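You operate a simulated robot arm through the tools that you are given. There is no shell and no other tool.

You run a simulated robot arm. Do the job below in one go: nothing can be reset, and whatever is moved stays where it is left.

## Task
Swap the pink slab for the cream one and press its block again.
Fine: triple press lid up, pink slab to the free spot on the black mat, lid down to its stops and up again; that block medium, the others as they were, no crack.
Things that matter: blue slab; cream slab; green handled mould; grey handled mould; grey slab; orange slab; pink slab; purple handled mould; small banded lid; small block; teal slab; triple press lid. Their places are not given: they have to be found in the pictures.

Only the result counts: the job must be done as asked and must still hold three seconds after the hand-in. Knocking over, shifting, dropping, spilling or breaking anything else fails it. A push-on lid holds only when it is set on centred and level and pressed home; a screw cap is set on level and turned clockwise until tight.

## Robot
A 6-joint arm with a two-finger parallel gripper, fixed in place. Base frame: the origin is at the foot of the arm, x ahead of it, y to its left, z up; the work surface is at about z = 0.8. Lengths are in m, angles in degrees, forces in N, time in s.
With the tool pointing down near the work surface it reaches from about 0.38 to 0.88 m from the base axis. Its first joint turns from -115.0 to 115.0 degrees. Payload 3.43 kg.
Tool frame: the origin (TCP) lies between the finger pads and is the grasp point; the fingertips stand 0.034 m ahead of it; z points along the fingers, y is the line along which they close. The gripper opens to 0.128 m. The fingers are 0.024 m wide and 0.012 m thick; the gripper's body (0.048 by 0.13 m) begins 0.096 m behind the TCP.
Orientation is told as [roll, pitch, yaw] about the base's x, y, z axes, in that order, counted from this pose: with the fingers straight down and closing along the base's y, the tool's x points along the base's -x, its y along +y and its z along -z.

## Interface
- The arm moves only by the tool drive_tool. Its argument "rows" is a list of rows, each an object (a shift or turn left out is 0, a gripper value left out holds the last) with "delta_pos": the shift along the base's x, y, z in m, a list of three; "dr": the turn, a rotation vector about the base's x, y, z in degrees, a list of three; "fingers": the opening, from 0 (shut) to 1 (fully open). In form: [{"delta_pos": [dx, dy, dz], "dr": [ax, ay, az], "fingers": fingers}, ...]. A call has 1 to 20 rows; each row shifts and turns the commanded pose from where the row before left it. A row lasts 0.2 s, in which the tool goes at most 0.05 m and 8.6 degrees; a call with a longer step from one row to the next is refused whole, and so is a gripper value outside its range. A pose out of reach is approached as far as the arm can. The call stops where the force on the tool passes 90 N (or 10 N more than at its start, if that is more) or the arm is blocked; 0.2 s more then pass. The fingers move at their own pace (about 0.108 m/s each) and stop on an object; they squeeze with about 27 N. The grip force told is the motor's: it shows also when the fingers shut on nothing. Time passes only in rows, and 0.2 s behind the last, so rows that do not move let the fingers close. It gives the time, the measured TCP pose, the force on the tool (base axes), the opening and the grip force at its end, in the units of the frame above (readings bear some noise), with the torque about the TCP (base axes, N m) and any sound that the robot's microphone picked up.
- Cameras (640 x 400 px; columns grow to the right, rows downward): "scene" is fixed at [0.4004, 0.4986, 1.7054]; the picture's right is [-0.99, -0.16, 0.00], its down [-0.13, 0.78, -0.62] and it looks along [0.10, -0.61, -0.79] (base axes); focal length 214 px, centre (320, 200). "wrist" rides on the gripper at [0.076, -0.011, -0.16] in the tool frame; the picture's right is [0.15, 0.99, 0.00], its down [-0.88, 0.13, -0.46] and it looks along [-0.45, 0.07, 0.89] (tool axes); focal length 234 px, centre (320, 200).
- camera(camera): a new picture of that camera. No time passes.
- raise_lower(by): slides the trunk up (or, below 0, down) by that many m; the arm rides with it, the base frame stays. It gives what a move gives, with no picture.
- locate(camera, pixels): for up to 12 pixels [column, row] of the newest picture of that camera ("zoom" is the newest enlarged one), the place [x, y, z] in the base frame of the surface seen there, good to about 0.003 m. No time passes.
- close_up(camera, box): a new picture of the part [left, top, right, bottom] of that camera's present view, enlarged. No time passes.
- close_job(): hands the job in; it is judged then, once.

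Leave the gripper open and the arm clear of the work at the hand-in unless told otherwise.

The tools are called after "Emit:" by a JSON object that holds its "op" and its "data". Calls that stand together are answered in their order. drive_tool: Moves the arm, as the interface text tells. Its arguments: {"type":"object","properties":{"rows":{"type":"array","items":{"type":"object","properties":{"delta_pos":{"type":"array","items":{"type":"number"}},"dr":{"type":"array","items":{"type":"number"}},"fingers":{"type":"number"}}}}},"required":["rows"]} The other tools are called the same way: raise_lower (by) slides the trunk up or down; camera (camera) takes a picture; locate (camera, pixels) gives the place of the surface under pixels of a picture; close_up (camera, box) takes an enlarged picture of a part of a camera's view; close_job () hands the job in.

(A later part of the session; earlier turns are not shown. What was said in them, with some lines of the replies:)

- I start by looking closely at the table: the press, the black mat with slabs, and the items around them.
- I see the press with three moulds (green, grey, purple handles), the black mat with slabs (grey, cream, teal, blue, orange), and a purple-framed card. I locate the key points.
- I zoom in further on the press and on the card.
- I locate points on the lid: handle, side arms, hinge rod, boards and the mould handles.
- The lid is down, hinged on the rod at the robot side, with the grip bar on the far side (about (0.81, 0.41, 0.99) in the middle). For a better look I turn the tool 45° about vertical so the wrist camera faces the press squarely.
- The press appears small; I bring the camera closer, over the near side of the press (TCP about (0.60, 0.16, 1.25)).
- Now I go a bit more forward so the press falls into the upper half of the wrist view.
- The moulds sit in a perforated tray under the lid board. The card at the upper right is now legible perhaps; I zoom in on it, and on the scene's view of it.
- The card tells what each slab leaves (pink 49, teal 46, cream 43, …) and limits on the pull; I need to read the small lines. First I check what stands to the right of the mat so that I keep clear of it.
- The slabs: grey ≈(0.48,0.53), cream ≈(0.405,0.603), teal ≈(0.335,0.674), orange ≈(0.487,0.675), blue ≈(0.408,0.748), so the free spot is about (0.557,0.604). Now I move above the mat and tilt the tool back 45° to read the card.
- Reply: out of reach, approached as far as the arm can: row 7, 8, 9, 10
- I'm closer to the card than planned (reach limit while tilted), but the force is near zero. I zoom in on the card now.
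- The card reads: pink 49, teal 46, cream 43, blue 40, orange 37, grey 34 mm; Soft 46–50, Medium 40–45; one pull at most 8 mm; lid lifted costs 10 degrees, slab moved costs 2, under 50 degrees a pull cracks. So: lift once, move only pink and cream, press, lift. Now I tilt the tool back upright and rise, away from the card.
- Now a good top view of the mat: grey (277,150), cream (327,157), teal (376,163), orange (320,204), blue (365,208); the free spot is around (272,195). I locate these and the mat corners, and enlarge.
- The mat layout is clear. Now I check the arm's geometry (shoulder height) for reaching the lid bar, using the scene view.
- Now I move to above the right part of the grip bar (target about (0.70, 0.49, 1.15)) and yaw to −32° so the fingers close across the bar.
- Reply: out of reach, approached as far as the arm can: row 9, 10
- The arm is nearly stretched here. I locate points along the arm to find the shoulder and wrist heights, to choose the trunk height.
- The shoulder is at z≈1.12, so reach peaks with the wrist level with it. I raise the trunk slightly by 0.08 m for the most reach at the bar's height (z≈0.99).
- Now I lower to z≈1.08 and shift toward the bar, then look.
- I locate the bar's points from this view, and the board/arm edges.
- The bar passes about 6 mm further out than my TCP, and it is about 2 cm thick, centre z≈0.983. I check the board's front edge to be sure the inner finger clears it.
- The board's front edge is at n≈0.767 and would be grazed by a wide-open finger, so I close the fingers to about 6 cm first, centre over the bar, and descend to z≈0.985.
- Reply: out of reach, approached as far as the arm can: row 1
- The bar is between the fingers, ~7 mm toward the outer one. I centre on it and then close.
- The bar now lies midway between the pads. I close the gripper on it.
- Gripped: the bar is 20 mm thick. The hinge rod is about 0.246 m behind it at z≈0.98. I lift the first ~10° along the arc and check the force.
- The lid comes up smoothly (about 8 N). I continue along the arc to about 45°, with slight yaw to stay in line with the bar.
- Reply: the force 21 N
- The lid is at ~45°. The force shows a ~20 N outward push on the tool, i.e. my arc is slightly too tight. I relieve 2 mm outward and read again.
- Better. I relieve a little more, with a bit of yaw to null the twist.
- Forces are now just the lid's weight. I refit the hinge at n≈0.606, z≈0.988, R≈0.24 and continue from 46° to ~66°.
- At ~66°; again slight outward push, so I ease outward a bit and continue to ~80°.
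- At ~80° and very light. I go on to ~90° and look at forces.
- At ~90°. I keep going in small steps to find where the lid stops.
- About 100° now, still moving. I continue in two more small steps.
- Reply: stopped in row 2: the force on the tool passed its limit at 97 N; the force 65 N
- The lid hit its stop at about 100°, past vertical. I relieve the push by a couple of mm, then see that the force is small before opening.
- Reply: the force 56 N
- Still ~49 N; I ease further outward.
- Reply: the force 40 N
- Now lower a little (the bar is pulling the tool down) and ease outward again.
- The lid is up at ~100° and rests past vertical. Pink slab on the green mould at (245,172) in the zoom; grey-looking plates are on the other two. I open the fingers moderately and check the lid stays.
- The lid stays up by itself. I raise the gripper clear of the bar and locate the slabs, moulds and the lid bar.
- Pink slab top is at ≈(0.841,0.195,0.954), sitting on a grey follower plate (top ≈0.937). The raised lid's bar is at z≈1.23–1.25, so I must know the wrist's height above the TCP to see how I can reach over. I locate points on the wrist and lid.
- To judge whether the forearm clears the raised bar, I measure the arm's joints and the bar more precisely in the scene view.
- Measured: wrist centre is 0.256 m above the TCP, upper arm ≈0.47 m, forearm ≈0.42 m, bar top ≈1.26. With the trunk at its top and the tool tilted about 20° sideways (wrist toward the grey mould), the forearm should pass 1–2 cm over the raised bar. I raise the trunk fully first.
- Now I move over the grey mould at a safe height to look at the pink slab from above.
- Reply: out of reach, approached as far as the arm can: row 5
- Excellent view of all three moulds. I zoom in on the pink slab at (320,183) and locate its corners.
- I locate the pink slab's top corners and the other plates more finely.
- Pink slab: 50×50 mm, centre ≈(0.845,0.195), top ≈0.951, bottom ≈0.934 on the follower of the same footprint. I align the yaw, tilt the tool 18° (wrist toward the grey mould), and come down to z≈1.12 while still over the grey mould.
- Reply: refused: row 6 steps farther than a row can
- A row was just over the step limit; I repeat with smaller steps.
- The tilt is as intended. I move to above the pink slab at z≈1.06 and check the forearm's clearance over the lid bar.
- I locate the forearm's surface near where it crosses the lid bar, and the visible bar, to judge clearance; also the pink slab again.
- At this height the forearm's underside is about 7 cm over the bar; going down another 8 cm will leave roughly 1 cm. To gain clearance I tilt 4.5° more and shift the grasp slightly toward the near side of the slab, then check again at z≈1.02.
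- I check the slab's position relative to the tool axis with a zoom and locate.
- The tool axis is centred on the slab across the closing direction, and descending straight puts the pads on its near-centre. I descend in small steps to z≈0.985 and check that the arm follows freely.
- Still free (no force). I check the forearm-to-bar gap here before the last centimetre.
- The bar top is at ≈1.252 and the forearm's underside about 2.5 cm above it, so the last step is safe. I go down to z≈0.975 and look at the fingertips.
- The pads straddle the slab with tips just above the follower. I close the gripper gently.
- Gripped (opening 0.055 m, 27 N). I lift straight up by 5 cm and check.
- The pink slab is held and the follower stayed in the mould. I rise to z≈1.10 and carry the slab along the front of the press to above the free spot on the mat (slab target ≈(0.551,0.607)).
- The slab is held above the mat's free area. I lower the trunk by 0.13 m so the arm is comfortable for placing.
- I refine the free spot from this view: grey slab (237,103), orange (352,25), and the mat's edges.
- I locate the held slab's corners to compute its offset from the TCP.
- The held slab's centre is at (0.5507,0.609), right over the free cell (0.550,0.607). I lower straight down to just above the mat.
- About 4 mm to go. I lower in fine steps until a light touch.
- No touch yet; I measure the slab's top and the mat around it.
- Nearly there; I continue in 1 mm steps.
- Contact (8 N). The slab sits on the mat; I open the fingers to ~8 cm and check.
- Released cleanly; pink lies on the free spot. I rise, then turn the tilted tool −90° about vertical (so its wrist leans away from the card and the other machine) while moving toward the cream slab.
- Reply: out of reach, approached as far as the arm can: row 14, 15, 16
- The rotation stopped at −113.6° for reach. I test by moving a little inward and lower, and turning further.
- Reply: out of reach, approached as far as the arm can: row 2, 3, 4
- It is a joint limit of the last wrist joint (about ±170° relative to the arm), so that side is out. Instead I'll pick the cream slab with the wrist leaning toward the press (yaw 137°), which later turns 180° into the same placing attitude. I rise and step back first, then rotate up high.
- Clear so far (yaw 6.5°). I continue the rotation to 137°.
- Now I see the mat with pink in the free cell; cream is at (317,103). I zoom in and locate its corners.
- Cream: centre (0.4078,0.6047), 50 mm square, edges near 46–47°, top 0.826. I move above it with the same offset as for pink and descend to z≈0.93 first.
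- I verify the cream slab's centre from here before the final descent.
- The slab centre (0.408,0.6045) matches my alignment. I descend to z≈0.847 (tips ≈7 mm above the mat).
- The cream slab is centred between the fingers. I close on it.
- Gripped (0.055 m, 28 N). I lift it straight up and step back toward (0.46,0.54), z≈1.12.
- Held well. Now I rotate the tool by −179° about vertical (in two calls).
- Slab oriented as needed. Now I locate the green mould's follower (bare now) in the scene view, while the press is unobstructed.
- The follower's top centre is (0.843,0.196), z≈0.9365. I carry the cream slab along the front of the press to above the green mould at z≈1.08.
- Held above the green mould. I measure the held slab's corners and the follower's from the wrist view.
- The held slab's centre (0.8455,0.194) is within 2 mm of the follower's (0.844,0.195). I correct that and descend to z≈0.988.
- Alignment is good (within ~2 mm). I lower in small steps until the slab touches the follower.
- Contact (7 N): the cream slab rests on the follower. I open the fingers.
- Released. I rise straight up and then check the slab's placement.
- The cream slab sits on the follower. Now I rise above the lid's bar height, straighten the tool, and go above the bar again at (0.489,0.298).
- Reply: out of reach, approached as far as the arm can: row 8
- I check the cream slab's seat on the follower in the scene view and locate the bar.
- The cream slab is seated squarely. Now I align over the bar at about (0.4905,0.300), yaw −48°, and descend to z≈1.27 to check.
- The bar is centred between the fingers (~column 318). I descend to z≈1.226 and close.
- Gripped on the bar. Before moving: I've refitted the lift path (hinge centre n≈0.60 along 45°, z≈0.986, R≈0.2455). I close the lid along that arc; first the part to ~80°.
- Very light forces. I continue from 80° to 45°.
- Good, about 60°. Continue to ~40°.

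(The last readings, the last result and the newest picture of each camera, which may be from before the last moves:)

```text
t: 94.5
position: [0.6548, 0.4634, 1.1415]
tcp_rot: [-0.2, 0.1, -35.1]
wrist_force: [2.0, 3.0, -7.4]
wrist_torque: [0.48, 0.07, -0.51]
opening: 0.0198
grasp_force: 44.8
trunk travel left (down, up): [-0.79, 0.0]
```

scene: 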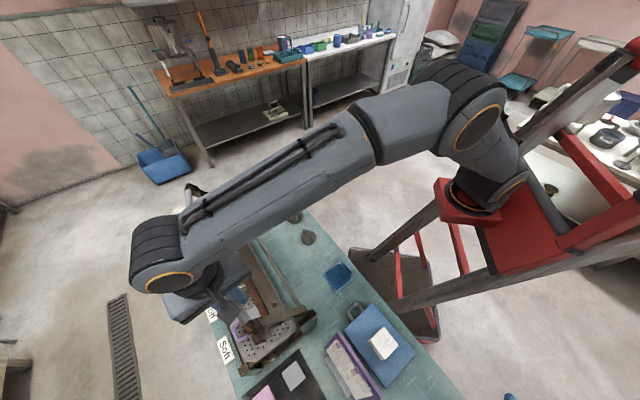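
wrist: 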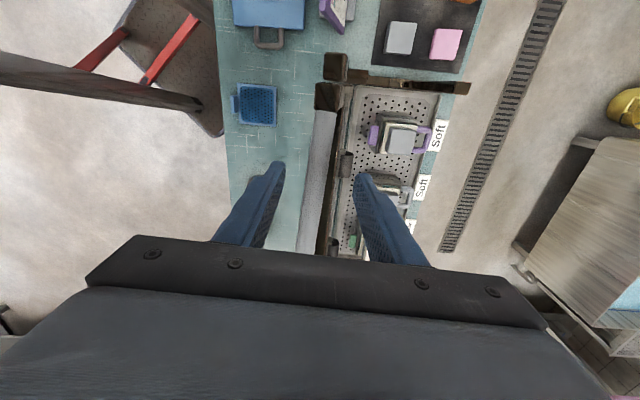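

Still smooth (about 8 N). Continue to ~20°.

Emit:
{"op": "drive_tool", "data": {"rows": [{"delta_pos": [0.0092, 0.0092, -0.017], "dr": [0, 0, 0.7]}, {"delta_pos": [0.0081, 0.0081, -0.0181], "dr": [0, 0, 0.7]}, {"delta_pos": [0.007, 0.007, -0.019], "dr": [0, 0, 0.5]}, {"delta_pos": [0.0058, 0.0058, -0.0198], "dr": [0, 0, 0.5]}]}}

Emit:
{"op": "camera", "data": {"camera": "scene"}}

```text
t: 95.5
position: [0.6827, 0.4924, 1.0691]
tcp_rot: [0.0, 0.0, -32.9]
wrist_force: [4.4, 3.2, -9.6]
wrist_torque: [-0.19, -0.76, -0.09]
opening: 0.0195
grasp_force: 44.8
trunk travel left (down, up): [-0.79, 0.0]
```

```text
taken
```

scene: 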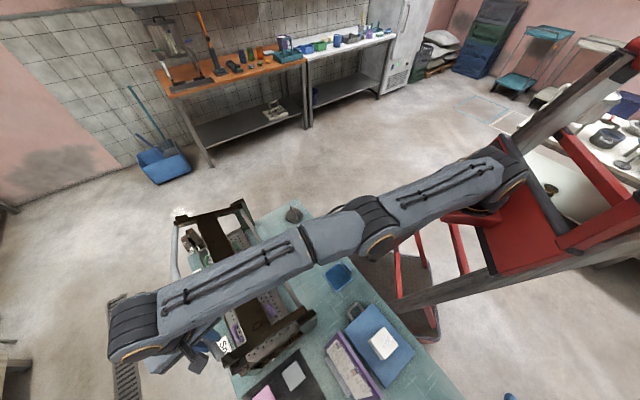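

About 20°. I continue down to ~7°, just before the plungers should touch the slab.

Emit:
{"op": "drive_tool", "data": {"rows": [{"delta_pos": [0.0046, 0.0046, -0.0204], "dr": [0, 0, 0.4]}, {"delta_pos": [0.0033, 0.0033, -0.0209], "dr": [0, 0, 0.3]}, {"delta_pos": [0.0013, 0.0013, -0.0127], "dr": [0, 0, 0.1]}]}}

Emit:
{"op": "camera", "data": {"camera": "wrist"}}

```text
t: 96.0
position: [0.6859, 0.4949, 1.0557]
tcp_rot: [0.9, -0.4, -32.5]
wrist_force: [11.7, 10.8, -5.4]
wrist_torque: [-0.44, -0.51, -0.06]
opening: 0.0197
grasp_force: 45.6
out of reach, approached as far as the arm can: row 1, 2
trunk travel left (down, up): [-0.79, 0.0]
stopped in row 2: the arm was blocked; the commanded pose is now the measured one
```

```text
taken
```

wrist: 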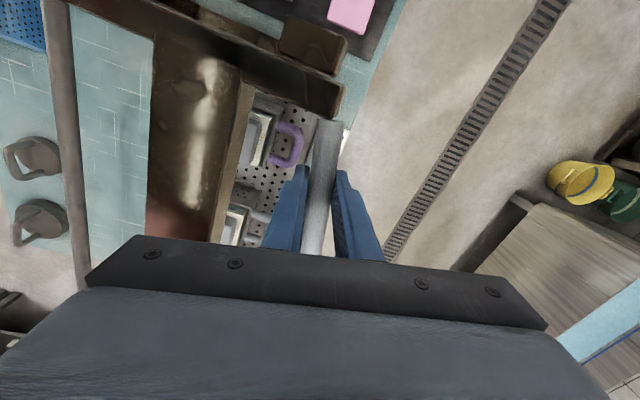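

The move stopped at z≈1.056: "out of reach/blocked" with only ~16 N, so the arm itself seems to run out of reach with the trunk this high. I take a look at the whole arm before deciding.

Emit:
{"op": "camera", "data": {"camera": "scene"}}

Emit:
{"op": "close_up", "data": {"camera": "scene", "box": [90, 150, 330, 390]}}

Emit:
{"op": "locate", "data": {"camera": "scene", "pixels": [[510, 188], [378, 238], [137, 352], [345, 240], [280, 265], [200, 297]]}}

```text
taken
```

scene: 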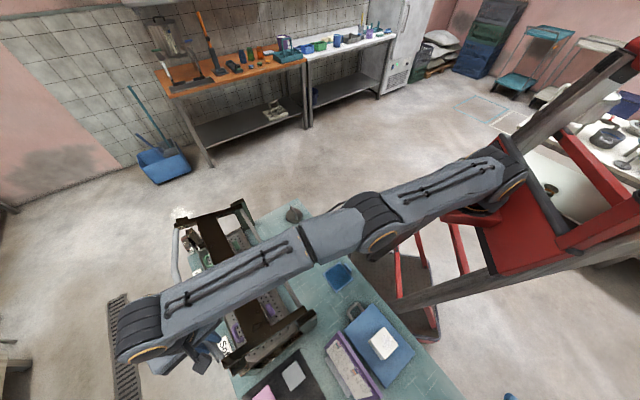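

```text
1.67 times, centred on (210, 270) of scene
```

zoom: 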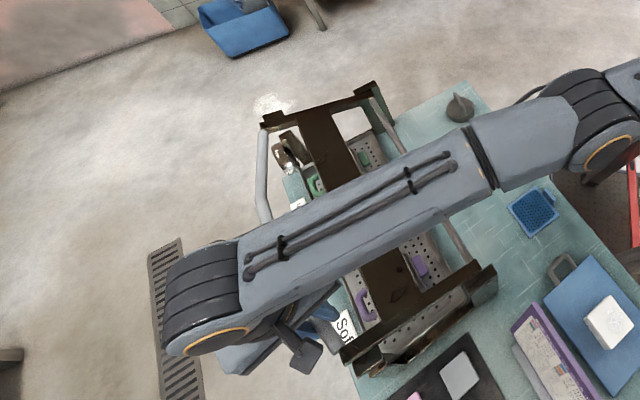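

```text
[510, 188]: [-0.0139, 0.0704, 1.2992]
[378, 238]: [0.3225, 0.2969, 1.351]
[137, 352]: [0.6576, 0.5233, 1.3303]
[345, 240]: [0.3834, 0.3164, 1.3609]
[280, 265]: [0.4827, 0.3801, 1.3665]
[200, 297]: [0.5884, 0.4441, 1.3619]
```

The arm looks nearly straight. I test with a tiny step straight down (no outward motion) to see how it behaves.

Emit:
{"op": "drive_tool", "data": {"rows": [{"delta_pos": [0, 0, -0.003], "dr": [-0.5, 0.2, 0]}]}}

```text
t: 96.4
position: [0.686, 0.4964, 1.0531]
tcp_rot: [0.6, -0.4, -32.5]
wrist_force: [21.8, 19.4, -2.0]
wrist_torque: [0.58, 0.33, -0.02]
opening: 0.0198
grasp_force: 44.9
trunk travel left (down, up): [-0.79, 0.0]
```

Outward pull grows, so it is the reach limit of this trunk height. I lower the trunk a little (1.5 cm) while holding the bar, and then correct outward along the arc.

Emit:
{"op": "raise_lower", "data": {"by": -0.01}}

```text
t: 97.0
position: [0.6888, 0.4983, 1.0414]
tcp_rot: [0.7, -0.6, -32.4]
wrist_force: [38.6, 38.6, 3.9]
wrist_torque: [0.77, 0.71, 0.29]
opening: 0.0195
grasp_force: 44.8
trunk travel left (down, up): [-0.78, 0.01]
```

Emit:
{"op": "drive_tool", "data": {"rows": [{"delta_pos": [0.003, 0.003, 0]}]}}

```text
t: 97.4
position: [0.6882, 0.4988, 1.0417]
tcp_rot: [0.8, -0.6, -32.4]
wrist_force: [40.4, 42.0, 4.1]
wrist_torque: [0.75, 0.76, 0.28]
opening: 0.0197
grasp_force: 45.1
out of reach, approached as far as the arm can: row 1
trunk travel left (down, up): [-0.78, 0.01]
```

Out of reach at this attitude. Since the bar is round, I can instead tilt the tool about the bar so the fingers point a little outward, which brings the wrist nearer to the base. I tilt by 6° and see.

Emit:
{"op": "drive_tool", "data": {"rows": [{"dr": [2.1, -2.1, 0]}, {"dr": [2.1, -2.1, 0]}, {"delta_pos": [0, 0, 0]}]}}

```text
t: 98.2
position: [0.6877, 0.4972, 1.0413]
tcp_rot: [6.6, -1.8, -32.5]
wrist_force: [29.1, 39.4, 4.0]
wrist_torque: [0.7, 0.93, 0.82]
opening: 0.0199
grasp_force: 45.0
trunk travel left (down, up): [-0.78, 0.01]
```

Emit:
{"op": "drive_tool", "data": {"rows": [{"delta_pos": [0.0035, 0.0035, 0]}, {"delta_pos": [0.0, 0.0, 0]}]}}

```text
t: 98.8
position: [0.6886, 0.4983, 1.0411]
tcp_rot: [5.9, -1.6, -32.5]
wrist_force: [-1.1, 20.0, -8.9]
wrist_torque: [-0.51, -1.07, 0.79]
opening: 0.0199
grasp_force: 45.1
trunk travel left (down, up): [-0.78, 0.01]
```

Now it is in reach and the force dropped. I continue down the arc with a bit more outward tilt.

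Emit:
{"op": "drive_tool", "data": {"rows": [{"delta_pos": [0.0007, 0.0021, -0.0103], "dr": [1.4, -1.4, 0]}, {"delta_pos": [0.0013, 0.0013, -0.0103], "dr": [1.4, -1.4, 0]}, {"delta_pos": [0, 0, 0]}]}}

```text
t: 99.6
position: [0.6908, 0.4994, 1.0213]
tcp_rot: [9.9, -2.7, -32.6]
wrist_force: [-4.7, 5.0, -10.1]
wrist_torque: [0.04, 0.02, 1.0]
opening: 0.0201
grasp_force: 44.8
trunk travel left (down, up): [-0.78, 0.01]
```

Smooth (≈10 N weight). At ~8°. I go on to ~4° and look at the plunger and slab.

Emit:
{"op": "drive_tool", "data": {"rows": [{"delta_pos": [0.0011, 0.0011, -0.0068], "dr": [0.7, -0.7, 0.5]}, {"delta_pos": [0.0004, 0.0004, -0.0068], "dr": [0.7, -0.7, 0.3]}, {"delta_pos": [0, 0, 0]}]}}

Emit:
{"op": "camera", "data": {"camera": "wrist"}}

Emit:
{"op": "close_up", "data": {"camera": "scene", "box": [160, 190, 280, 310]}}

```text
t: 100.4
position: [0.6926, 0.5012, 1.0075]
tcp_rot: [11.9, -2.9, -32.2]
wrist_force: [-6.8, -11.3, -11.3]
wrist_torque: [0.37, 0.49, 0.22]
opening: 0.0197
grasp_force: 44.9
trunk travel left (down, up): [-0.78, 0.01]
```

```text
taken
```

wrist: 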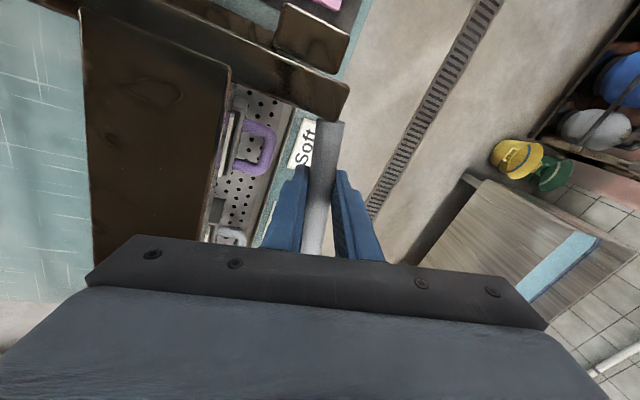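

```text
3.33 times, centred on (220, 250) of scene
```

zoom: 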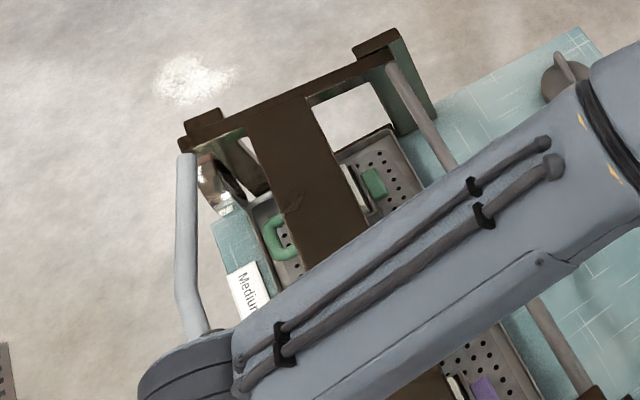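

About 5°. I ease inward 1 mm and go down gently toward the contact height (z≈0.992).

Emit:
{"op": "drive_tool", "data": {"rows": [{"delta_pos": [-0.0007, -0.0007, -0.005]}, {"delta_pos": [0, 0, -0.005]}, {"delta_pos": [0, 0, -0.004]}, {"delta_pos": [0, 0, 0]}]}}

```text
t: 101.4
position: [0.6914, 0.5012, 0.9956]
tcp_rot: [12.1, -3.0, -32.0]
wrist_force: [2.8, -9.0, -0.7]
wrist_torque: [0.15, 0.8, 0.26]
opening: 0.0198
grasp_force: 45.5
trunk travel left (down, up): [-0.78, 0.01]
```

The weight is now carried (contact with the slab). I press down in 2–3 mm steps.

Emit:
{"op": "drive_tool", "data": {"rows": [{"delta_pos": [0, 0, -0.003]}, {"delta_pos": [0, 0, -0.003]}, {"delta_pos": [0, 0, 0]}]}}

```text
t: 102.2
position: [0.6914, 0.5014, 0.9908]
tcp_rot: [12.2, -3.1, -31.9]
wrist_force: [7.1, -8.2, 15.1]
wrist_torque: [0.26, 0.7, 0.19]
opening: 0.02
grasp_force: 45.1
trunk travel left (down, up): [-0.78, 0.01]
```

Emit:
{"op": "drive_tool", "data": {"rows": [{"delta_pos": [0, 0, -0.003]}, {"delta_pos": [0, 0, -0.003]}, {"delta_pos": [0, 0, 0]}]}}

```text
t: 103.0
position: [0.6911, 0.5021, 0.986]
tcp_rot: [12.3, -3.1, -32.0]
wrist_force: [13.5, -1.2, 29.7]
wrist_torque: [0.0, -0.11, -0.02]
opening: 0.0202
grasp_force: 45.3
trunk travel left (down, up): [-0.78, 0.01]
```

Emit:
{"op": "drive_tool", "data": {"rows": [{"delta_pos": [0, 0, -0.003]}, {"delta_pos": [0, 0, -0.003]}, {"delta_pos": [0, 0, 0]}]}}

Emit:
{"op": "camera", "data": {"camera": "wrist"}}

```text
t: 103.8
position: [0.691, 0.5037, 0.9803]
tcp_rot: [12.3, -3.2, -32.0]
wrist_force: [7.2, 13.7, 34.4]
wrist_torque: [0.18, 0.21, 0.04]
opening: 0.0197
grasp_force: 44.7
trunk travel left (down, up): [-0.78, 0.01]
```

```text
taken
```

wrist: 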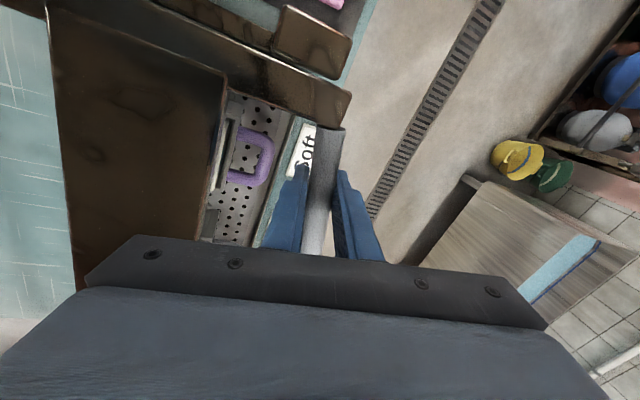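

Emit:
{"op": "drive_tool", "data": {"rows": [{"delta_pos": [0, 0, -0.002]}, {"delta_pos": [0, 0, -0.002]}, {"delta_pos": [0, 0, 0]}]}}

```text
t: 104.6
position: [0.6919, 0.5034, 0.9775]
tcp_rot: [12.4, -3.2, -32.0]
wrist_force: [3.2, 24.6, 37.7]
wrist_torque: [0.08, 0.19, -0.02]
opening: 0.0198
grasp_force: 44.8
trunk travel left (down, up): [-0.78, 0.01]
```

Force still rising only gently. I check the actual lid height by locating the bar and side arm (at the start the bar's top was 0.992, arm/board top ≈0.990–0.994).

Emit:
{"op": "locate", "data": {"camera": "wrist", "pixels": [[328, 145], [326, 160], [322, 185], [330, 100], [290, 80], [318, 35], [215, 120], [180, 60], [120, 120], [200, 170]]}}

Emit:
{"op": "close_up", "data": {"camera": "wrist", "box": [180, 0, 400, 200]}}

```text
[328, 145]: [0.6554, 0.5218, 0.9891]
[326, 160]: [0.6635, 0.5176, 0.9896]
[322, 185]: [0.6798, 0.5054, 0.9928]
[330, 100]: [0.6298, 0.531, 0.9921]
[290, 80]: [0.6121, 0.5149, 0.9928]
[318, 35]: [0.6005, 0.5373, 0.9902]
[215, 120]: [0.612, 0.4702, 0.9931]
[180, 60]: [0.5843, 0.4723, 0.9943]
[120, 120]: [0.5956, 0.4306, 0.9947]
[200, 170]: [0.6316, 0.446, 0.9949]
```

```text
2.00 times, centred on (290, 100) of wrist
```

zoom: 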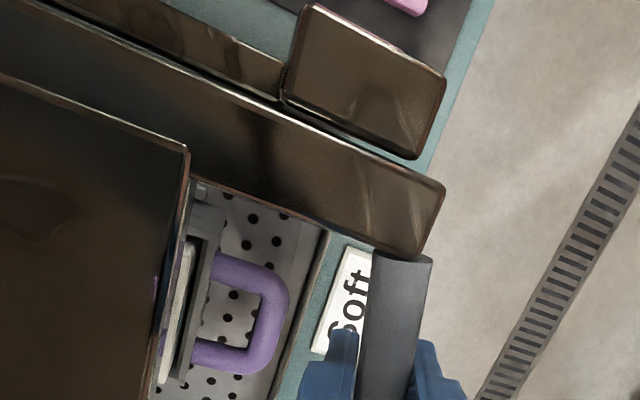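

The bar and board read the same heights as at the start, so the lid is at or very near its stops. I press a bit more to be sure, watching the force.

Emit:
{"op": "drive_tool", "data": {"rows": [{"delta_pos": [0, 0, -0.002]}, {"delta_pos": [0, 0, -0.002]}, {"delta_pos": [0, 0, -0.002]}, {"delta_pos": [0, 0, 0]}]}}

```text
t: 105.6
position: [0.6942, 0.5048, 0.9736]
tcp_rot: [12.6, -3.2, -32.0]
wrist_force: [10.2, 30.7, 38.3]
wrist_torque: [-0.17, 0.22, 0.04]
opening: 0.0194
grasp_force: 45.1
trunk travel left (down, up): [-0.78, 0.01]
```

The vertical force saturates near 38 N, so the bar is starting to slip in the grip; I don't trust this to be fully at the stops. I'll release, and press with closed fingertips on the flat right side arm of the lid (well within reach, ~0.2 m from the hinge). First open and rise.

Emit:
{"op": "drive_tool", "data": {"rows": [{"delta_pos": [0, 0, 0.002]}, {"fingers": 0.25}, {"fingers": 0.5}, {"fingers": 0.5}, {"delta_pos": [0, 0, 0]}]}}

Emit:
{"op": "camera", "data": {"camera": "wrist"}}

```text
t: 106.8
position: [0.6901, 0.5013, 0.9677]
tcp_rot: [11.8, -2.9, -31.9]
wrist_force: [1.1, 0.4, -0.6]
wrist_torque: [0.0, -0.01, 0.05]
opening: 0.0639
grasp_force: 0.0
trunk travel left (down, up): [-0.78, 0.01]
```

```text
taken
```

wrist: 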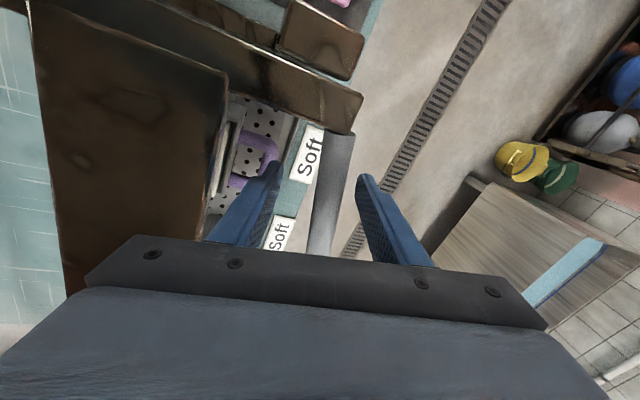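

I check the lid's height now that it is released.

Emit:
{"op": "locate", "data": {"camera": "wrist", "pixels": [[340, 150], [336, 175], [330, 205], [325, 235], [340, 105], [310, 95], [310, 40], [290, 85], [215, 120], [120, 120], [200, 170], [330, 60]]}}

Emit:
{"op": "close_up", "data": {"camera": "wrist", "box": [180, 0, 400, 200]}}

```text
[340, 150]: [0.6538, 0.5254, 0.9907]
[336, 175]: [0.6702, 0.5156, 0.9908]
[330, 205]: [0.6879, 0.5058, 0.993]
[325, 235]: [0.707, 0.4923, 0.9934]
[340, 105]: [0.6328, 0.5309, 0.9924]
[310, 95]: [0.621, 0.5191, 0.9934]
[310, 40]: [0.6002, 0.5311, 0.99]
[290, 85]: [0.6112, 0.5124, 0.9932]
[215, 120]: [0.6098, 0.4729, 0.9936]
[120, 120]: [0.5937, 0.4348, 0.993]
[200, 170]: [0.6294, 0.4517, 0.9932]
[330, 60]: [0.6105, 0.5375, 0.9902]
```

```text
2.00 times, centred on (290, 100) of wrist
```

zoom: 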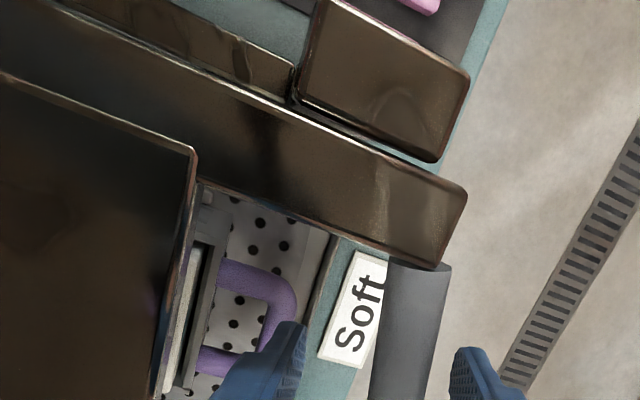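

The released lid stays at the same heights as originally closed (bar 0.992, arm 0.993), so it is down. To be certain it is on its stops I'll press the side arm with closed fingertips. I rise, straighten the tool, and go over the right side arm at about (0.611,0.513).

Emit:
{"op": "drive_tool", "data": {"rows": [{"delta_pos": [0, 0, 0.03]}, {"delta_pos": [0, 0, 0.035]}, {"delta_pos": [0, 0, 0.04]}, {"delta_pos": [-0.026, 0.004, 0], "dr": [-2.85, 2.9, -4.33]}, {"delta_pos": [-0.026, 0.004, 0], "dr": [-2.85, 2.9, -4.33]}, {"delta_pos": [-0.026, 0.004, 0], "dr": [-2.85, 2.9, -4.33], "fingers": 0.0}, {"fingers": 0.0}, {"fingers": 0.0}]}}

Emit:
{"op": "camera", "data": {"camera": "wrist"}}

Emit:
{"op": "camera", "data": {"camera": "scene"}}

```text
t: 108.6
position: [0.6134, 0.5141, 1.0726]
tcp_rot: [-0.2, -1.5, -44.6]
wrist_force: [0.6, 0.4, 0.6]
wrist_torque: [0.02, -0.01, 0.04]
opening: 0.0002
grasp_force: 26.8
trunk travel left (down, up): [-0.78, 0.01]
```

```text
taken
```

wrist: 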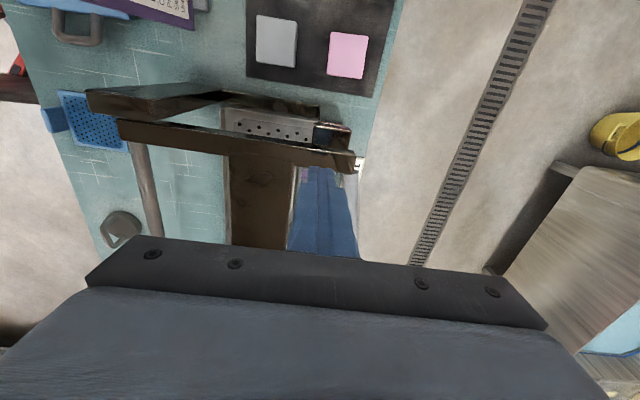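

```text
taken
```

scene: 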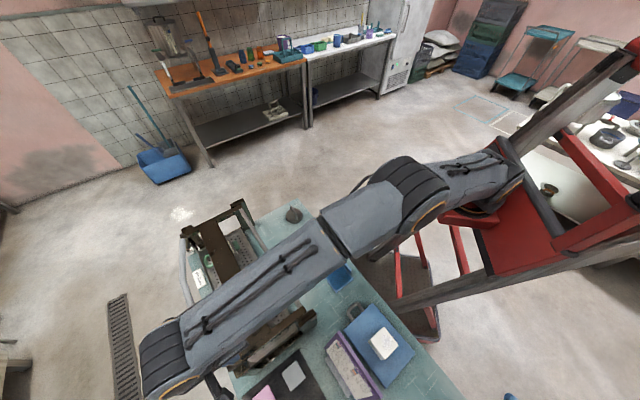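

I check where the fingertips will land on the side arm.

Emit:
{"op": "close_up", "data": {"camera": "wrist", "box": [220, 80, 420, 240]}}

Emit:
{"op": "locate", "data": {"camera": "wrist", "pixels": [[320, 150], [320, 156], [320, 162], [300, 150], [340, 160], [320, 145], [320, 140], [280, 146], [350, 168]]}}

```text
2.50 times, centred on (320, 160) of wrist
```

zoom: 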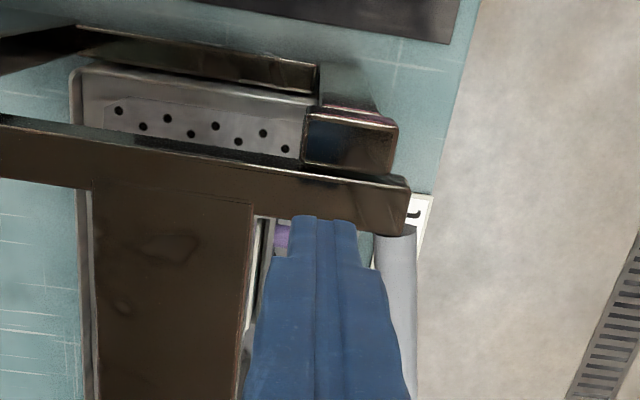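

```text
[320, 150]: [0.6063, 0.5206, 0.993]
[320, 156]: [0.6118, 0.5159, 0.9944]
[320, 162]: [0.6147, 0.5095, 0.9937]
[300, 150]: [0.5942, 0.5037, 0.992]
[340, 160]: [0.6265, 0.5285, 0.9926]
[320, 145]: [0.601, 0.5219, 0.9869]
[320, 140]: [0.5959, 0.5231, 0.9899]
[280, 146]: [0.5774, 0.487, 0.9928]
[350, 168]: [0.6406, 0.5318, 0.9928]
```

The fingertips are right over the arm's centre line. I descend to contact and press progressively.

Emit:
{"op": "drive_tool", "data": {"rows": [{"delta_pos": [-0.001, 0, -0.02]}, {"delta_pos": [0, 0, -0.018]}, {"delta_pos": [0, 0, -0.004]}, {"delta_pos": [0, 0, -0.002]}, {"delta_pos": [0, 0, 0]}]}}

```text
t: 109.8
position: [0.6125, 0.5139, 1.0299]
tcp_rot: [-0.1, -1.5, -44.6]
wrist_force: [1.0, -0.2, 0.5]
wrist_torque: [0.01, 0.01, 0.02]
opening: 0.0
grasp_force: 26.8
trunk travel left (down, up): [-0.78, 0.01]
```

Emit:
{"op": "drive_tool", "data": {"rows": [{"delta_pos": [0, 0, -0.002]}, {"delta_pos": [0, 0, -0.002]}, {"delta_pos": [0, 0, -0.002]}, {"delta_pos": [0, 0, 0]}]}}

```text
t: 110.8
position: [0.6114, 0.5142, 1.0266]
tcp_rot: [0.2, -1.6, -44.6]
wrist_force: [-5.4, -5.7, 31.9]
wrist_torque: [-0.01, 0.49, 0.15]
opening: 0.0
grasp_force: 26.8
trunk travel left (down, up): [-0.78, 0.01]
```

Contact (32 N) and hardly any motion. I press more, up to ~70 N.

Emit:
{"op": "drive_tool", "data": {"rows": [{"delta_pos": [0, 0, -0.0015]}, {"delta_pos": [0, 0, -0.0015]}, {"delta_pos": [0, 0, 0]}]}}

```text
t: 111.6
position: [0.6118, 0.5141, 1.0269]
tcp_rot: [0.4, -1.5, -44.7]
wrist_force: [-5.5, -5.0, 56.9]
wrist_torque: [0.04, 0.7, 0.18]
opening: 0.0002
grasp_force: 27.0
trunk travel left (down, up): [-0.78, 0.01]
```

The lid doesn't move between 32 and 57 N: it is on its hard stops. One last bit more, then I back off.

Emit:
{"op": "drive_tool", "data": {"rows": [{"delta_pos": [0, 0, -0.0015]}, {"delta_pos": [0, 0, 0]}, {"delta_pos": [0, 0, 0]}]}}

```text
t: 112.4
position: [0.6116, 0.5125, 1.0289]
tcp_rot: [0.5, -1.5, -44.6]
wrist_force: [-10.8, -8.7, 64.8]
wrist_torque: [0.01, 0.98, 0.12]
opening: 0.0
grasp_force: 27.6
trunk travel left (down, up): [-0.78, 0.01]
```

The lid is on its stops. I back off upward, and lower the trunk by 0.075 m to the height that worked for the first lift.

Emit:
{"op": "drive_tool", "data": {"rows": [{"delta_pos": [0, 0, 0.02]}, {"delta_pos": [0, 0, 0.04]}, {"delta_pos": [0, 0, 0.045]}, {"delta_pos": [0, 0, 0.045], "fingers": 0.47}, {"delta_pos": [0, 0, 0]}]}}

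Emit:
{"op": "raise_lower", "data": {"by": -0.075}}

Emit:
{"op": "camera", "data": {"camera": "wrist"}}

Emit:
{"op": "camera", "data": {"camera": "scene"}}

```text
t: 113.6
position: [0.6138, 0.5133, 1.17]
tcp_rot: [-0.1, -1.6, -44.6]
wrist_force: [-0.5, -0.3, -0.5]
wrist_torque: [0.01, -0.02, -0.01]
opening: 0.0601
grasp_force: 0.1
trunk travel left (down, up): [-0.78, 0.01]
```

```text
t: 114.7
position: [0.6119, 0.5131, 1.0942]
tcp_rot: [0.0, -1.6, -44.6]
wrist_force: [0.3, -0.4, -0.2]
wrist_torque: [-0.01, 0.02, 0.0]
opening: 0.0604
grasp_force: 0.0
trunk travel left (down, up): [-0.705, 0.085]
```

```text
taken
```

wrist: 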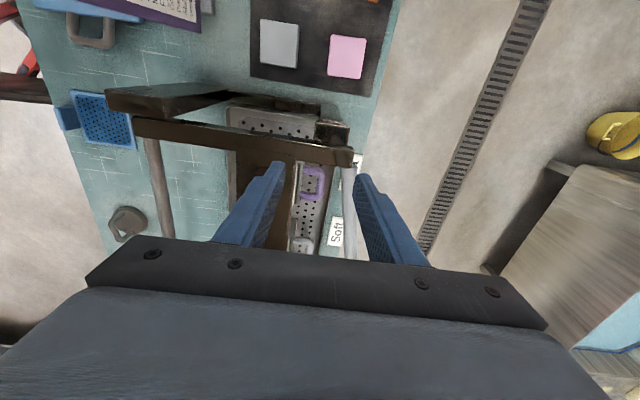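

```text
taken
```

scene: 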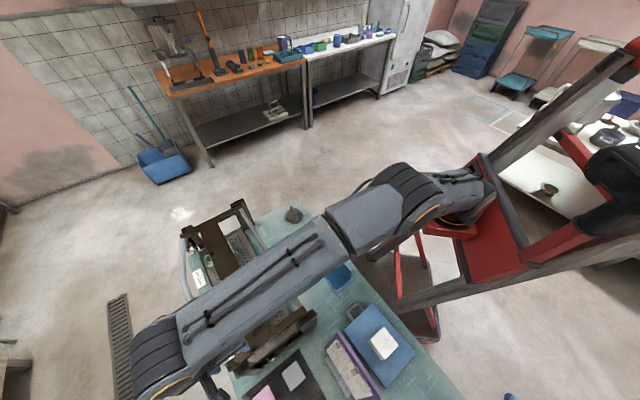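

I move to just above the bar as the first time, then descend around it.

Emit:
{"op": "drive_tool", "data": {"rows": [{"delta_pos": [0.0375, -0.0082, -0.005], "dr": [0.56, 0.57, 6.3]}, {"delta_pos": [0.0345, -0.0082, -0.005], "dr": [0.56, 0.57, 6.3]}, {"delta_pos": [0, 0, -0.025]}, {"delta_pos": [0, 0, -0.025]}, {"delta_pos": [0, 0, 0]}]}}

Emit:
{"op": "camera", "data": {"camera": "wrist"}}

```text
t: 115.9
position: [0.6847, 0.4957, 1.0339]
tcp_rot: [0.0, 0.1, -32.0]
wrist_force: [0.9, 0.9, 0.0]
wrist_torque: [0.03, -0.01, 0.02]
opening: 0.0603
grasp_force: 0.1
trunk travel left (down, up): [-0.705, 0.085]
```

```text
taken
```

wrist: 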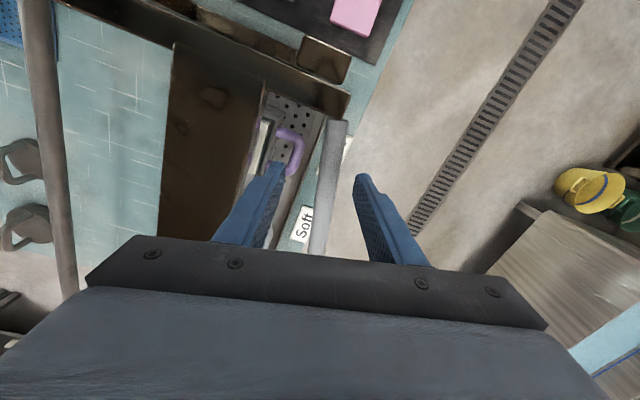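

The bar lies between the fingers. I go down to z≈0.984 and centre.

Emit:
{"op": "drive_tool", "data": {"rows": [{"delta_pos": [0, 0, -0.025]}, {"delta_pos": [0, 0, -0.025]}, {"delta_pos": [0.0035, 0.0035, 0]}, {"delta_pos": [0.0035, 0.0035, 0]}, {"delta_pos": [0, 0, 0]}]}}

Emit:
{"op": "close_up", "data": {"camera": "wrist", "box": [200, 80, 440, 280]}}

```text
t: 117.1
position: [0.6918, 0.5041, 0.9839]
tcp_rot: [0.1, 0.1, -32.0]
wrist_force: [0.2, 1.3, -0.3]
wrist_torque: [0.0, 0.01, 0.0]
opening: 0.0602
grasp_force: 0.0
trunk travel left (down, up): [-0.705, 0.085]
```

```text
2.00 times, centred on (320, 180) of wrist
```

zoom: 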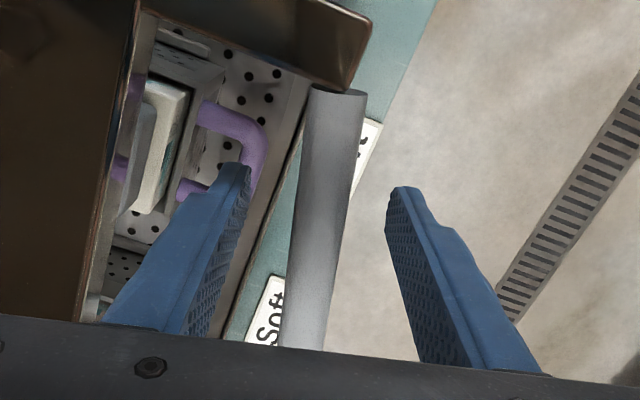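

Identical to the first grasp (which also confirms the lid is fully down). I close on the bar.

Emit:
{"op": "drive_tool", "data": {"rows": [{"fingers": 0.2}, {"fingers": 0.0}, {"fingers": 0.0}, {"fingers": 0.0}]}}

Emit:
{"op": "drive_tool", "data": {"rows": [{"delta_pos": [-0.0001, -0.0001, 0.0095]}, {"delta_pos": [-0.0001, -0.0001, 0.0094]}, {"delta_pos": [-0.0011, -0.0011, 0.0171]}, {"delta_pos": [-0.0025, -0.0025, 0.0211]}]}}

```text
t: 118.1
position: [0.691, 0.5035, 0.9825]
tcp_rot: [-0.1, 0.0, -32.0]
wrist_force: [-4.6, -5.4, 0.5]
wrist_torque: [-0.08, 0.05, 0.58]
opening: 0.0198
grasp_force: 44.6
trunk travel left (down, up): [-0.705, 0.085]
```

```text
t: 119.1
position: [0.6869, 0.4981, 1.0415]
tcp_rot: [-0.2, 0.1, -32.2]
wrist_force: [-19.0, -22.2, -16.9]
wrist_torque: [-0.11, 0.03, -0.4]
opening: 0.0199
grasp_force: 45.3
trunk travel left (down, up): [-0.705, 0.085]
```

Lifting, but with ~29 N pulling inward: I ease inward 3 mm and re-read.

Emit:
{"op": "drive_tool", "data": {"rows": [{"delta_pos": [-0.002, -0.002, 0.0]}, {"delta_pos": [0, 0, 0]}]}}

```text
t: 119.7
position: [0.6865, 0.4979, 1.0417]
tcp_rot: [0.1, 0.1, -32.0]
wrist_force: [-1.3, -12.5, -11.2]
wrist_torque: [0.47, 0.93, -0.45]
opening: 0.0196
grasp_force: 45.2
trunk travel left (down, up): [-0.705, 0.085]
```

Good. I continue up the arc.

Emit:
{"op": "drive_tool", "data": {"rows": [{"delta_pos": [-0.0043, -0.0043, 0.0207], "dr": [0, 0, -0.4]}, {"delta_pos": [-0.0053, -0.0053, 0.0202], "dr": [0, 0, -0.4]}, {"delta_pos": [-0.0063, -0.0063, 0.0195], "dr": [0, 0, -0.6]}]}}

```text
t: 120.5
position: [0.6694, 0.4837, 1.1022]
tcp_rot: [0.1, 0.1, -33.4]
wrist_force: [6.3, 0.6, -6.9]
wrist_torque: [-0.26, -0.08, -0.59]
opening: 0.0197
grasp_force: 45.0
trunk travel left (down, up): [-0.705, 0.085]
```

Emit:
{"op": "drive_tool", "data": {"rows": [{"delta_pos": [-0.0073, -0.0073, 0.0187], "dr": [0, 0, -0.7]}, {"delta_pos": [-0.0086, -0.0086, 0.0177], "dr": [0, 0, -0.7]}, {"delta_pos": [-0.0096, -0.0096, 0.0165], "dr": [0, 0, -0.8]}, {"delta_pos": [-0.0106, -0.0106, 0.0153], "dr": [0, 0, -1.0]}]}}

```text
t: 121.5
position: [0.6338, 0.4471, 1.1698]
tcp_rot: [0.0, 0.3, -36.6]
wrist_force: [1.0, 5.6, -2.3]
wrist_torque: [-0.18, 0.09, -0.42]
opening: 0.0197
grasp_force: 44.9
trunk travel left (down, up): [-0.705, 0.085]
```

Smooth; about 47°. Continue to ~67°.

Emit:
{"op": "drive_tool", "data": {"rows": [{"delta_pos": [-0.0115, -0.0115, 0.0139], "dr": [0, 0, -1.1]}, {"delta_pos": [-0.0123, -0.0123, 0.0124], "dr": [0, 0, -1.1]}, {"delta_pos": [-0.013, -0.013, 0.0109], "dr": [0, 0, -1.2]}, {"delta_pos": [-0.0137, -0.0137, 0.0092], "dr": [0, 0, -1.2]}]}}

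```text
t: 122.5
position: [0.5834, 0.3962, 1.2153]
tcp_rot: [0.1, 0.1, -41.1]
wrist_force: [0.1, 8.4, 6.7]
wrist_torque: [-0.14, 0.13, 0.23]
opening: 0.0194
grasp_force: 44.6
trunk travel left (down, up): [-0.705, 0.085]
```

Good. Continue to ~87°.

Emit:
{"op": "drive_tool", "data": {"rows": [{"delta_pos": [-0.0142, -0.0142, 0.0082], "dr": [0, 0, -1.2]}, {"delta_pos": [-0.0146, -0.0146, 0.0063], "dr": [0, 0, -1.4]}, {"delta_pos": [-0.0149, -0.0149, 0.0043], "dr": [0, 0, -1.3]}, {"delta_pos": [-0.0151, -0.0151, 0.0022], "dr": [0, 0, -1.4]}]}}

Emit:
{"op": "camera", "data": {"camera": "scene"}}

```text
t: 123.5
position: [0.5235, 0.3383, 1.2355]
tcp_rot: [-0.1, 0.2, -46.5]
wrist_force: [-5.3, 2.8, -6.0]
wrist_torque: [0.01, 0.67, 1.0]
opening: 0.0197
grasp_force: 45.3
trunk travel left (down, up): [-0.705, 0.085]
```

```text
taken
```

scene: 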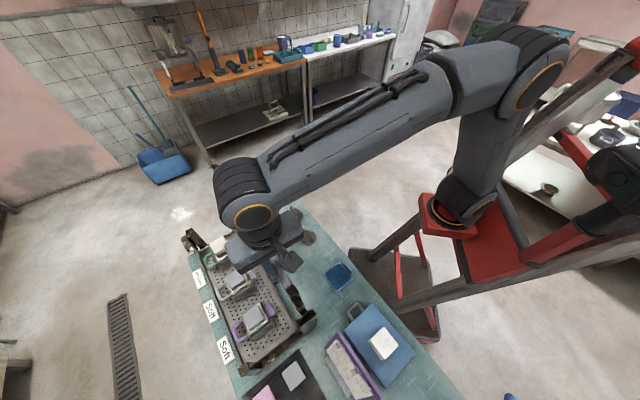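

At ~87°. Two more steps to ~97°, then ease to the stop.

Emit:
{"op": "drive_tool", "data": {"rows": [{"delta_pos": [-0.0151, -0.0151, 0.0], "dr": [0, 0, -0.5]}, {"delta_pos": [-0.0151, -0.0151, -0.0017], "dr": [0, 0, -1.0]}]}}

```text
t: 124.1
position: [0.4941, 0.3074, 1.2349]
tcp_rot: [0.0, 0.2, -48.0]
wrist_force: [-6.5, 5.5, -5.6]
wrist_torque: [0.63, 0.76, -0.36]
opening: 0.0199
grasp_force: 45.1
trunk travel left (down, up): [-0.705, 0.085]
```

Emit:
{"op": "drive_tool", "data": {"rows": [{"delta_pos": [-0.004, -0.004, -0.001], "dr": [0, 0, -0.5]}, {"delta_pos": [-0.0015, -0.0015, -0.0003]}, {"delta_pos": [0, 0, 0]}]}}

```text
t: 124.9
position: [0.488, 0.3016, 1.2336]
tcp_rot: [-0.1, 0.1, -48.6]
wrist_force: [-4.3, 4.3, -4.4]
wrist_torque: [0.29, 0.02, -0.36]
opening: 0.0196
grasp_force: 45.0
trunk travel left (down, up): [-0.705, 0.085]
```

The lid is at its upper stop (bar at n≈0.558, same as before) with small forces. I open the fingers.

Emit:
{"op": "drive_tool", "data": {"rows": [{"delta_pos": [-0.0007, -0.0007, 0]}, {"fingers": 0.15}, {"fingers": 0.3}, {"fingers": 0.45}, {"fingers": 0.45}]}}

Emit:
{"op": "camera", "data": {"camera": "wrist"}}

```text
t: 126.1
position: [0.4874, 0.2998, 1.2331]
tcp_rot: [0.0, 0.1, -48.5]
wrist_force: [-0.4, 0.2, -0.6]
wrist_torque: [-0.02, 0.01, 0.04]
opening: 0.0576
grasp_force: 0.0
trunk travel left (down, up): [-0.705, 0.085]
```

```text
taken
```

wrist: 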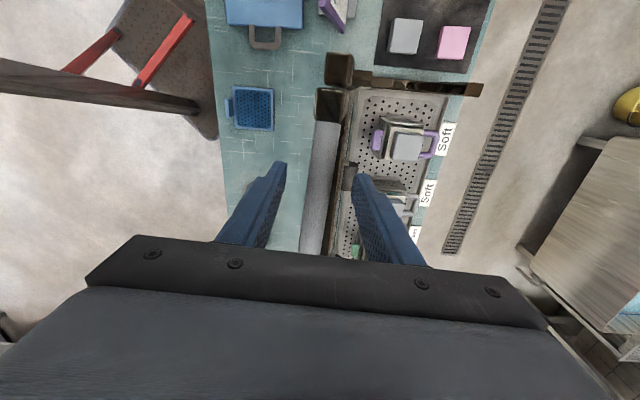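

The lid stays up. I rise clear of the bar, and check the cream slab and the block in the green mould.

Emit:
{"op": "drive_tool", "data": {"rows": [{"delta_pos": [0, 0, 0.04]}, {"delta_pos": [0, 0, 0.04]}, {"delta_pos": [0, 0, 0.04]}, {"delta_pos": [0, 0, 0.03], "fingers": 1.0}, {"delta_pos": [0, 0, 0]}]}}

Emit:
{"op": "camera", "data": {"camera": "scene"}}

Emit:
{"op": "close_up", "data": {"camera": "scene", "box": [180, 215, 300, 355]}}

```text
t: 127.3
position: [0.4885, 0.3002, 1.385]
tcp_rot: [0.1, 0.1, -48.5]
wrist_force: [-0.6, -0.6, 0.0]
wrist_torque: [0.03, 0.0, -0.01]
opening: 0.1281
grasp_force: 0.0
trunk travel left (down, up): [-0.705, 0.085]
```

```text
taken
```

scene: 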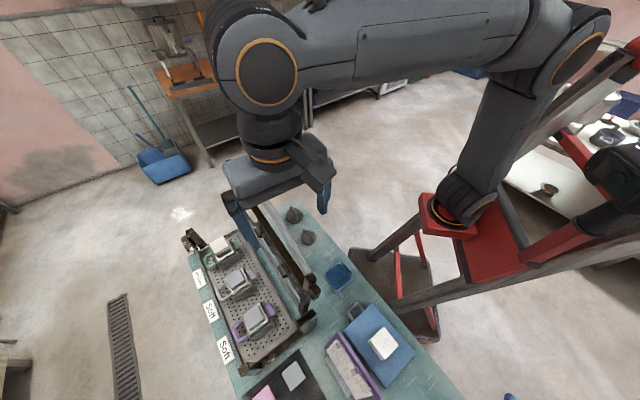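

```text
2.86 times, centred on (240, 285) of scene
```

zoom: 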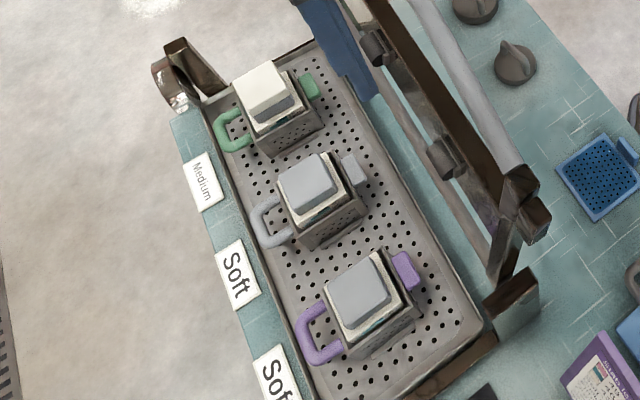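

I measure the cream slab's top and the other followers' tops (cream was ≈0.958 when placed; pressed 6 mm it should be ≈0.952).

Emit:
{"op": "locate", "data": {"camera": "zoom", "pixels": [[260, 85], [250, 80], [270, 95], [245, 95], [308, 180], [320, 185], [358, 290], [350, 285], [280, 105], [265, 110]]}}

Emit:
{"op": "close_up", "data": {"camera": "scene", "box": [195, 225, 265, 285]}}

```text
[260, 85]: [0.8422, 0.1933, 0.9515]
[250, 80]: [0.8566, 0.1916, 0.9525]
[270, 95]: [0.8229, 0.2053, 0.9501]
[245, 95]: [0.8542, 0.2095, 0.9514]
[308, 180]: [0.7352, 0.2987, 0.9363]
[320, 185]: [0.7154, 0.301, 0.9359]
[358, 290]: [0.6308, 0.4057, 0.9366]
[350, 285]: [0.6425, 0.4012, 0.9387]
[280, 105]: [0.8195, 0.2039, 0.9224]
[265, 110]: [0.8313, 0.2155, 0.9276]
```

```text
6.67 times, centred on (230, 255) of scene
```

zoom: 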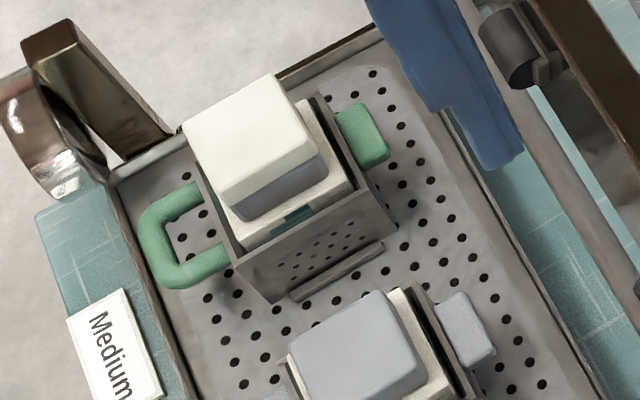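

The cream slab's top is now at 0.951 (block pressed by 6 mm to the 43 mm setting), the others unchanged at ≈0.936, no crack to be seen, lid up. I retreat the arm to its starting area and take a final look.

Emit:
{"op": "drive_tool", "data": {"rows": [{"delta_pos": [0, -0.01, 0.03]}, {"delta_pos": [0, -0.035, 0.03]}, {"delta_pos": [0, -0.045, 0]}, {"delta_pos": [0, -0.045, 0]}, {"delta_pos": [0, -0.045, 0]}, {"delta_pos": [0, -0.045, 0]}, {"delta_pos": [0, -0.04, 0]}, {"delta_pos": [0, 0, 0]}]}}

Emit:
{"op": "camera", "data": {"camera": "scene"}}

Emit:
{"op": "camera", "data": {"camera": "wrist"}}

Emit:
{"op": "close_up", "data": {"camera": "scene", "box": [170, 150, 450, 400]}}

```text
t: 129.1
position: [0.4873, 0.0356, 1.4433]
tcp_rot: [0.1, 0.0, -48.5]
wrist_force: [-0.2, -0.2, 0.3]
wrist_torque: [0.05, 0.0, 0.01]
opening: 0.1279
grasp_force: 0.0
trunk travel left (down, up): [-0.705, 0.085]
```

```text
taken
```

scene: 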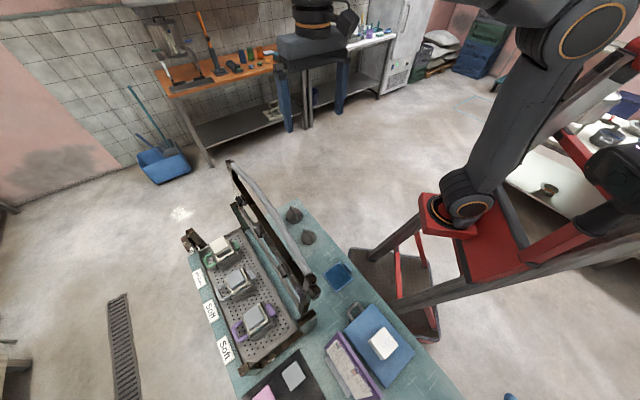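

```text
taken
```

wrist: 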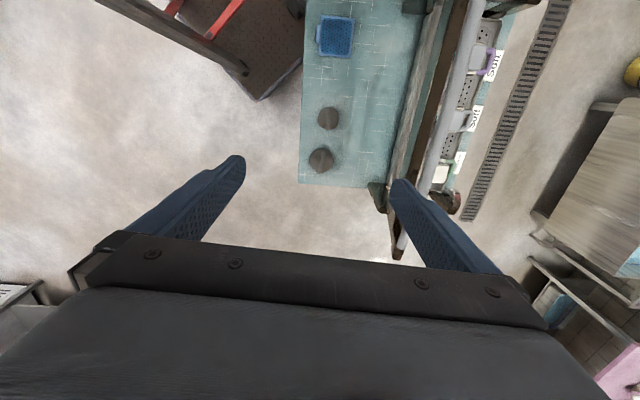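

```text
1.60 times, centred on (310, 275) of scene
```

zoom: 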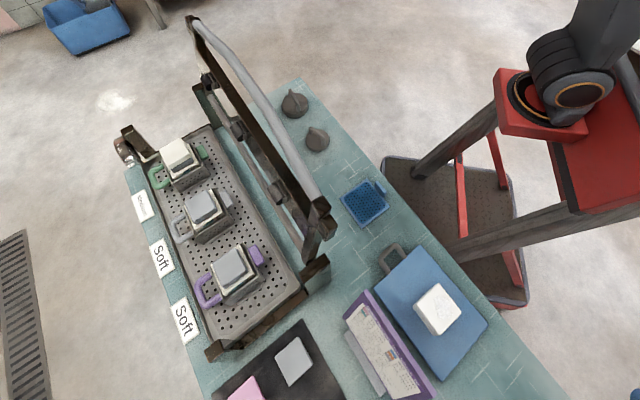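

Final view: lid up and resting, cream slab on the green mould, pink slab on the mat's free spot (lower edge of the zoom at (243,390)), the other slabs, moulds and table items where they were; gripper open and clear. I hand the job in.

Emit:
{"op": "close_job", "data": {}}

```text
The job is handed in.
```

I swapped the pink slab for the cream one and pressed the green mould's block again. The job is handed in, but I haven't been told whether it passed.

- **Slabs:** Pink is on the free spot of the black mat. Cream is in the green mould, seated squarely.
- **Press:** I lowered the lid until it stopped moving; it held still while I pushed with up to about 65 N. I then raised it again, and it rests open on its upper stop.
- **Green block:** The slab's top dropped about 6 mm in the press. That matches the card's 43 mm for cream, which is inside Medium (40 to 45 mm). I saw no crack.
- **Other blocks:** The plates on the grey and purple moulds' blocks are still at the height they were before the press (0.936 m).
- **Block temperature:** I had no reading of it, so I could not check the card's 50 degree limit directly. I kept heat loss low by lifting the lid only once before the press and moving only those two slabs.

The gripper is open and the arm is clear of the work.
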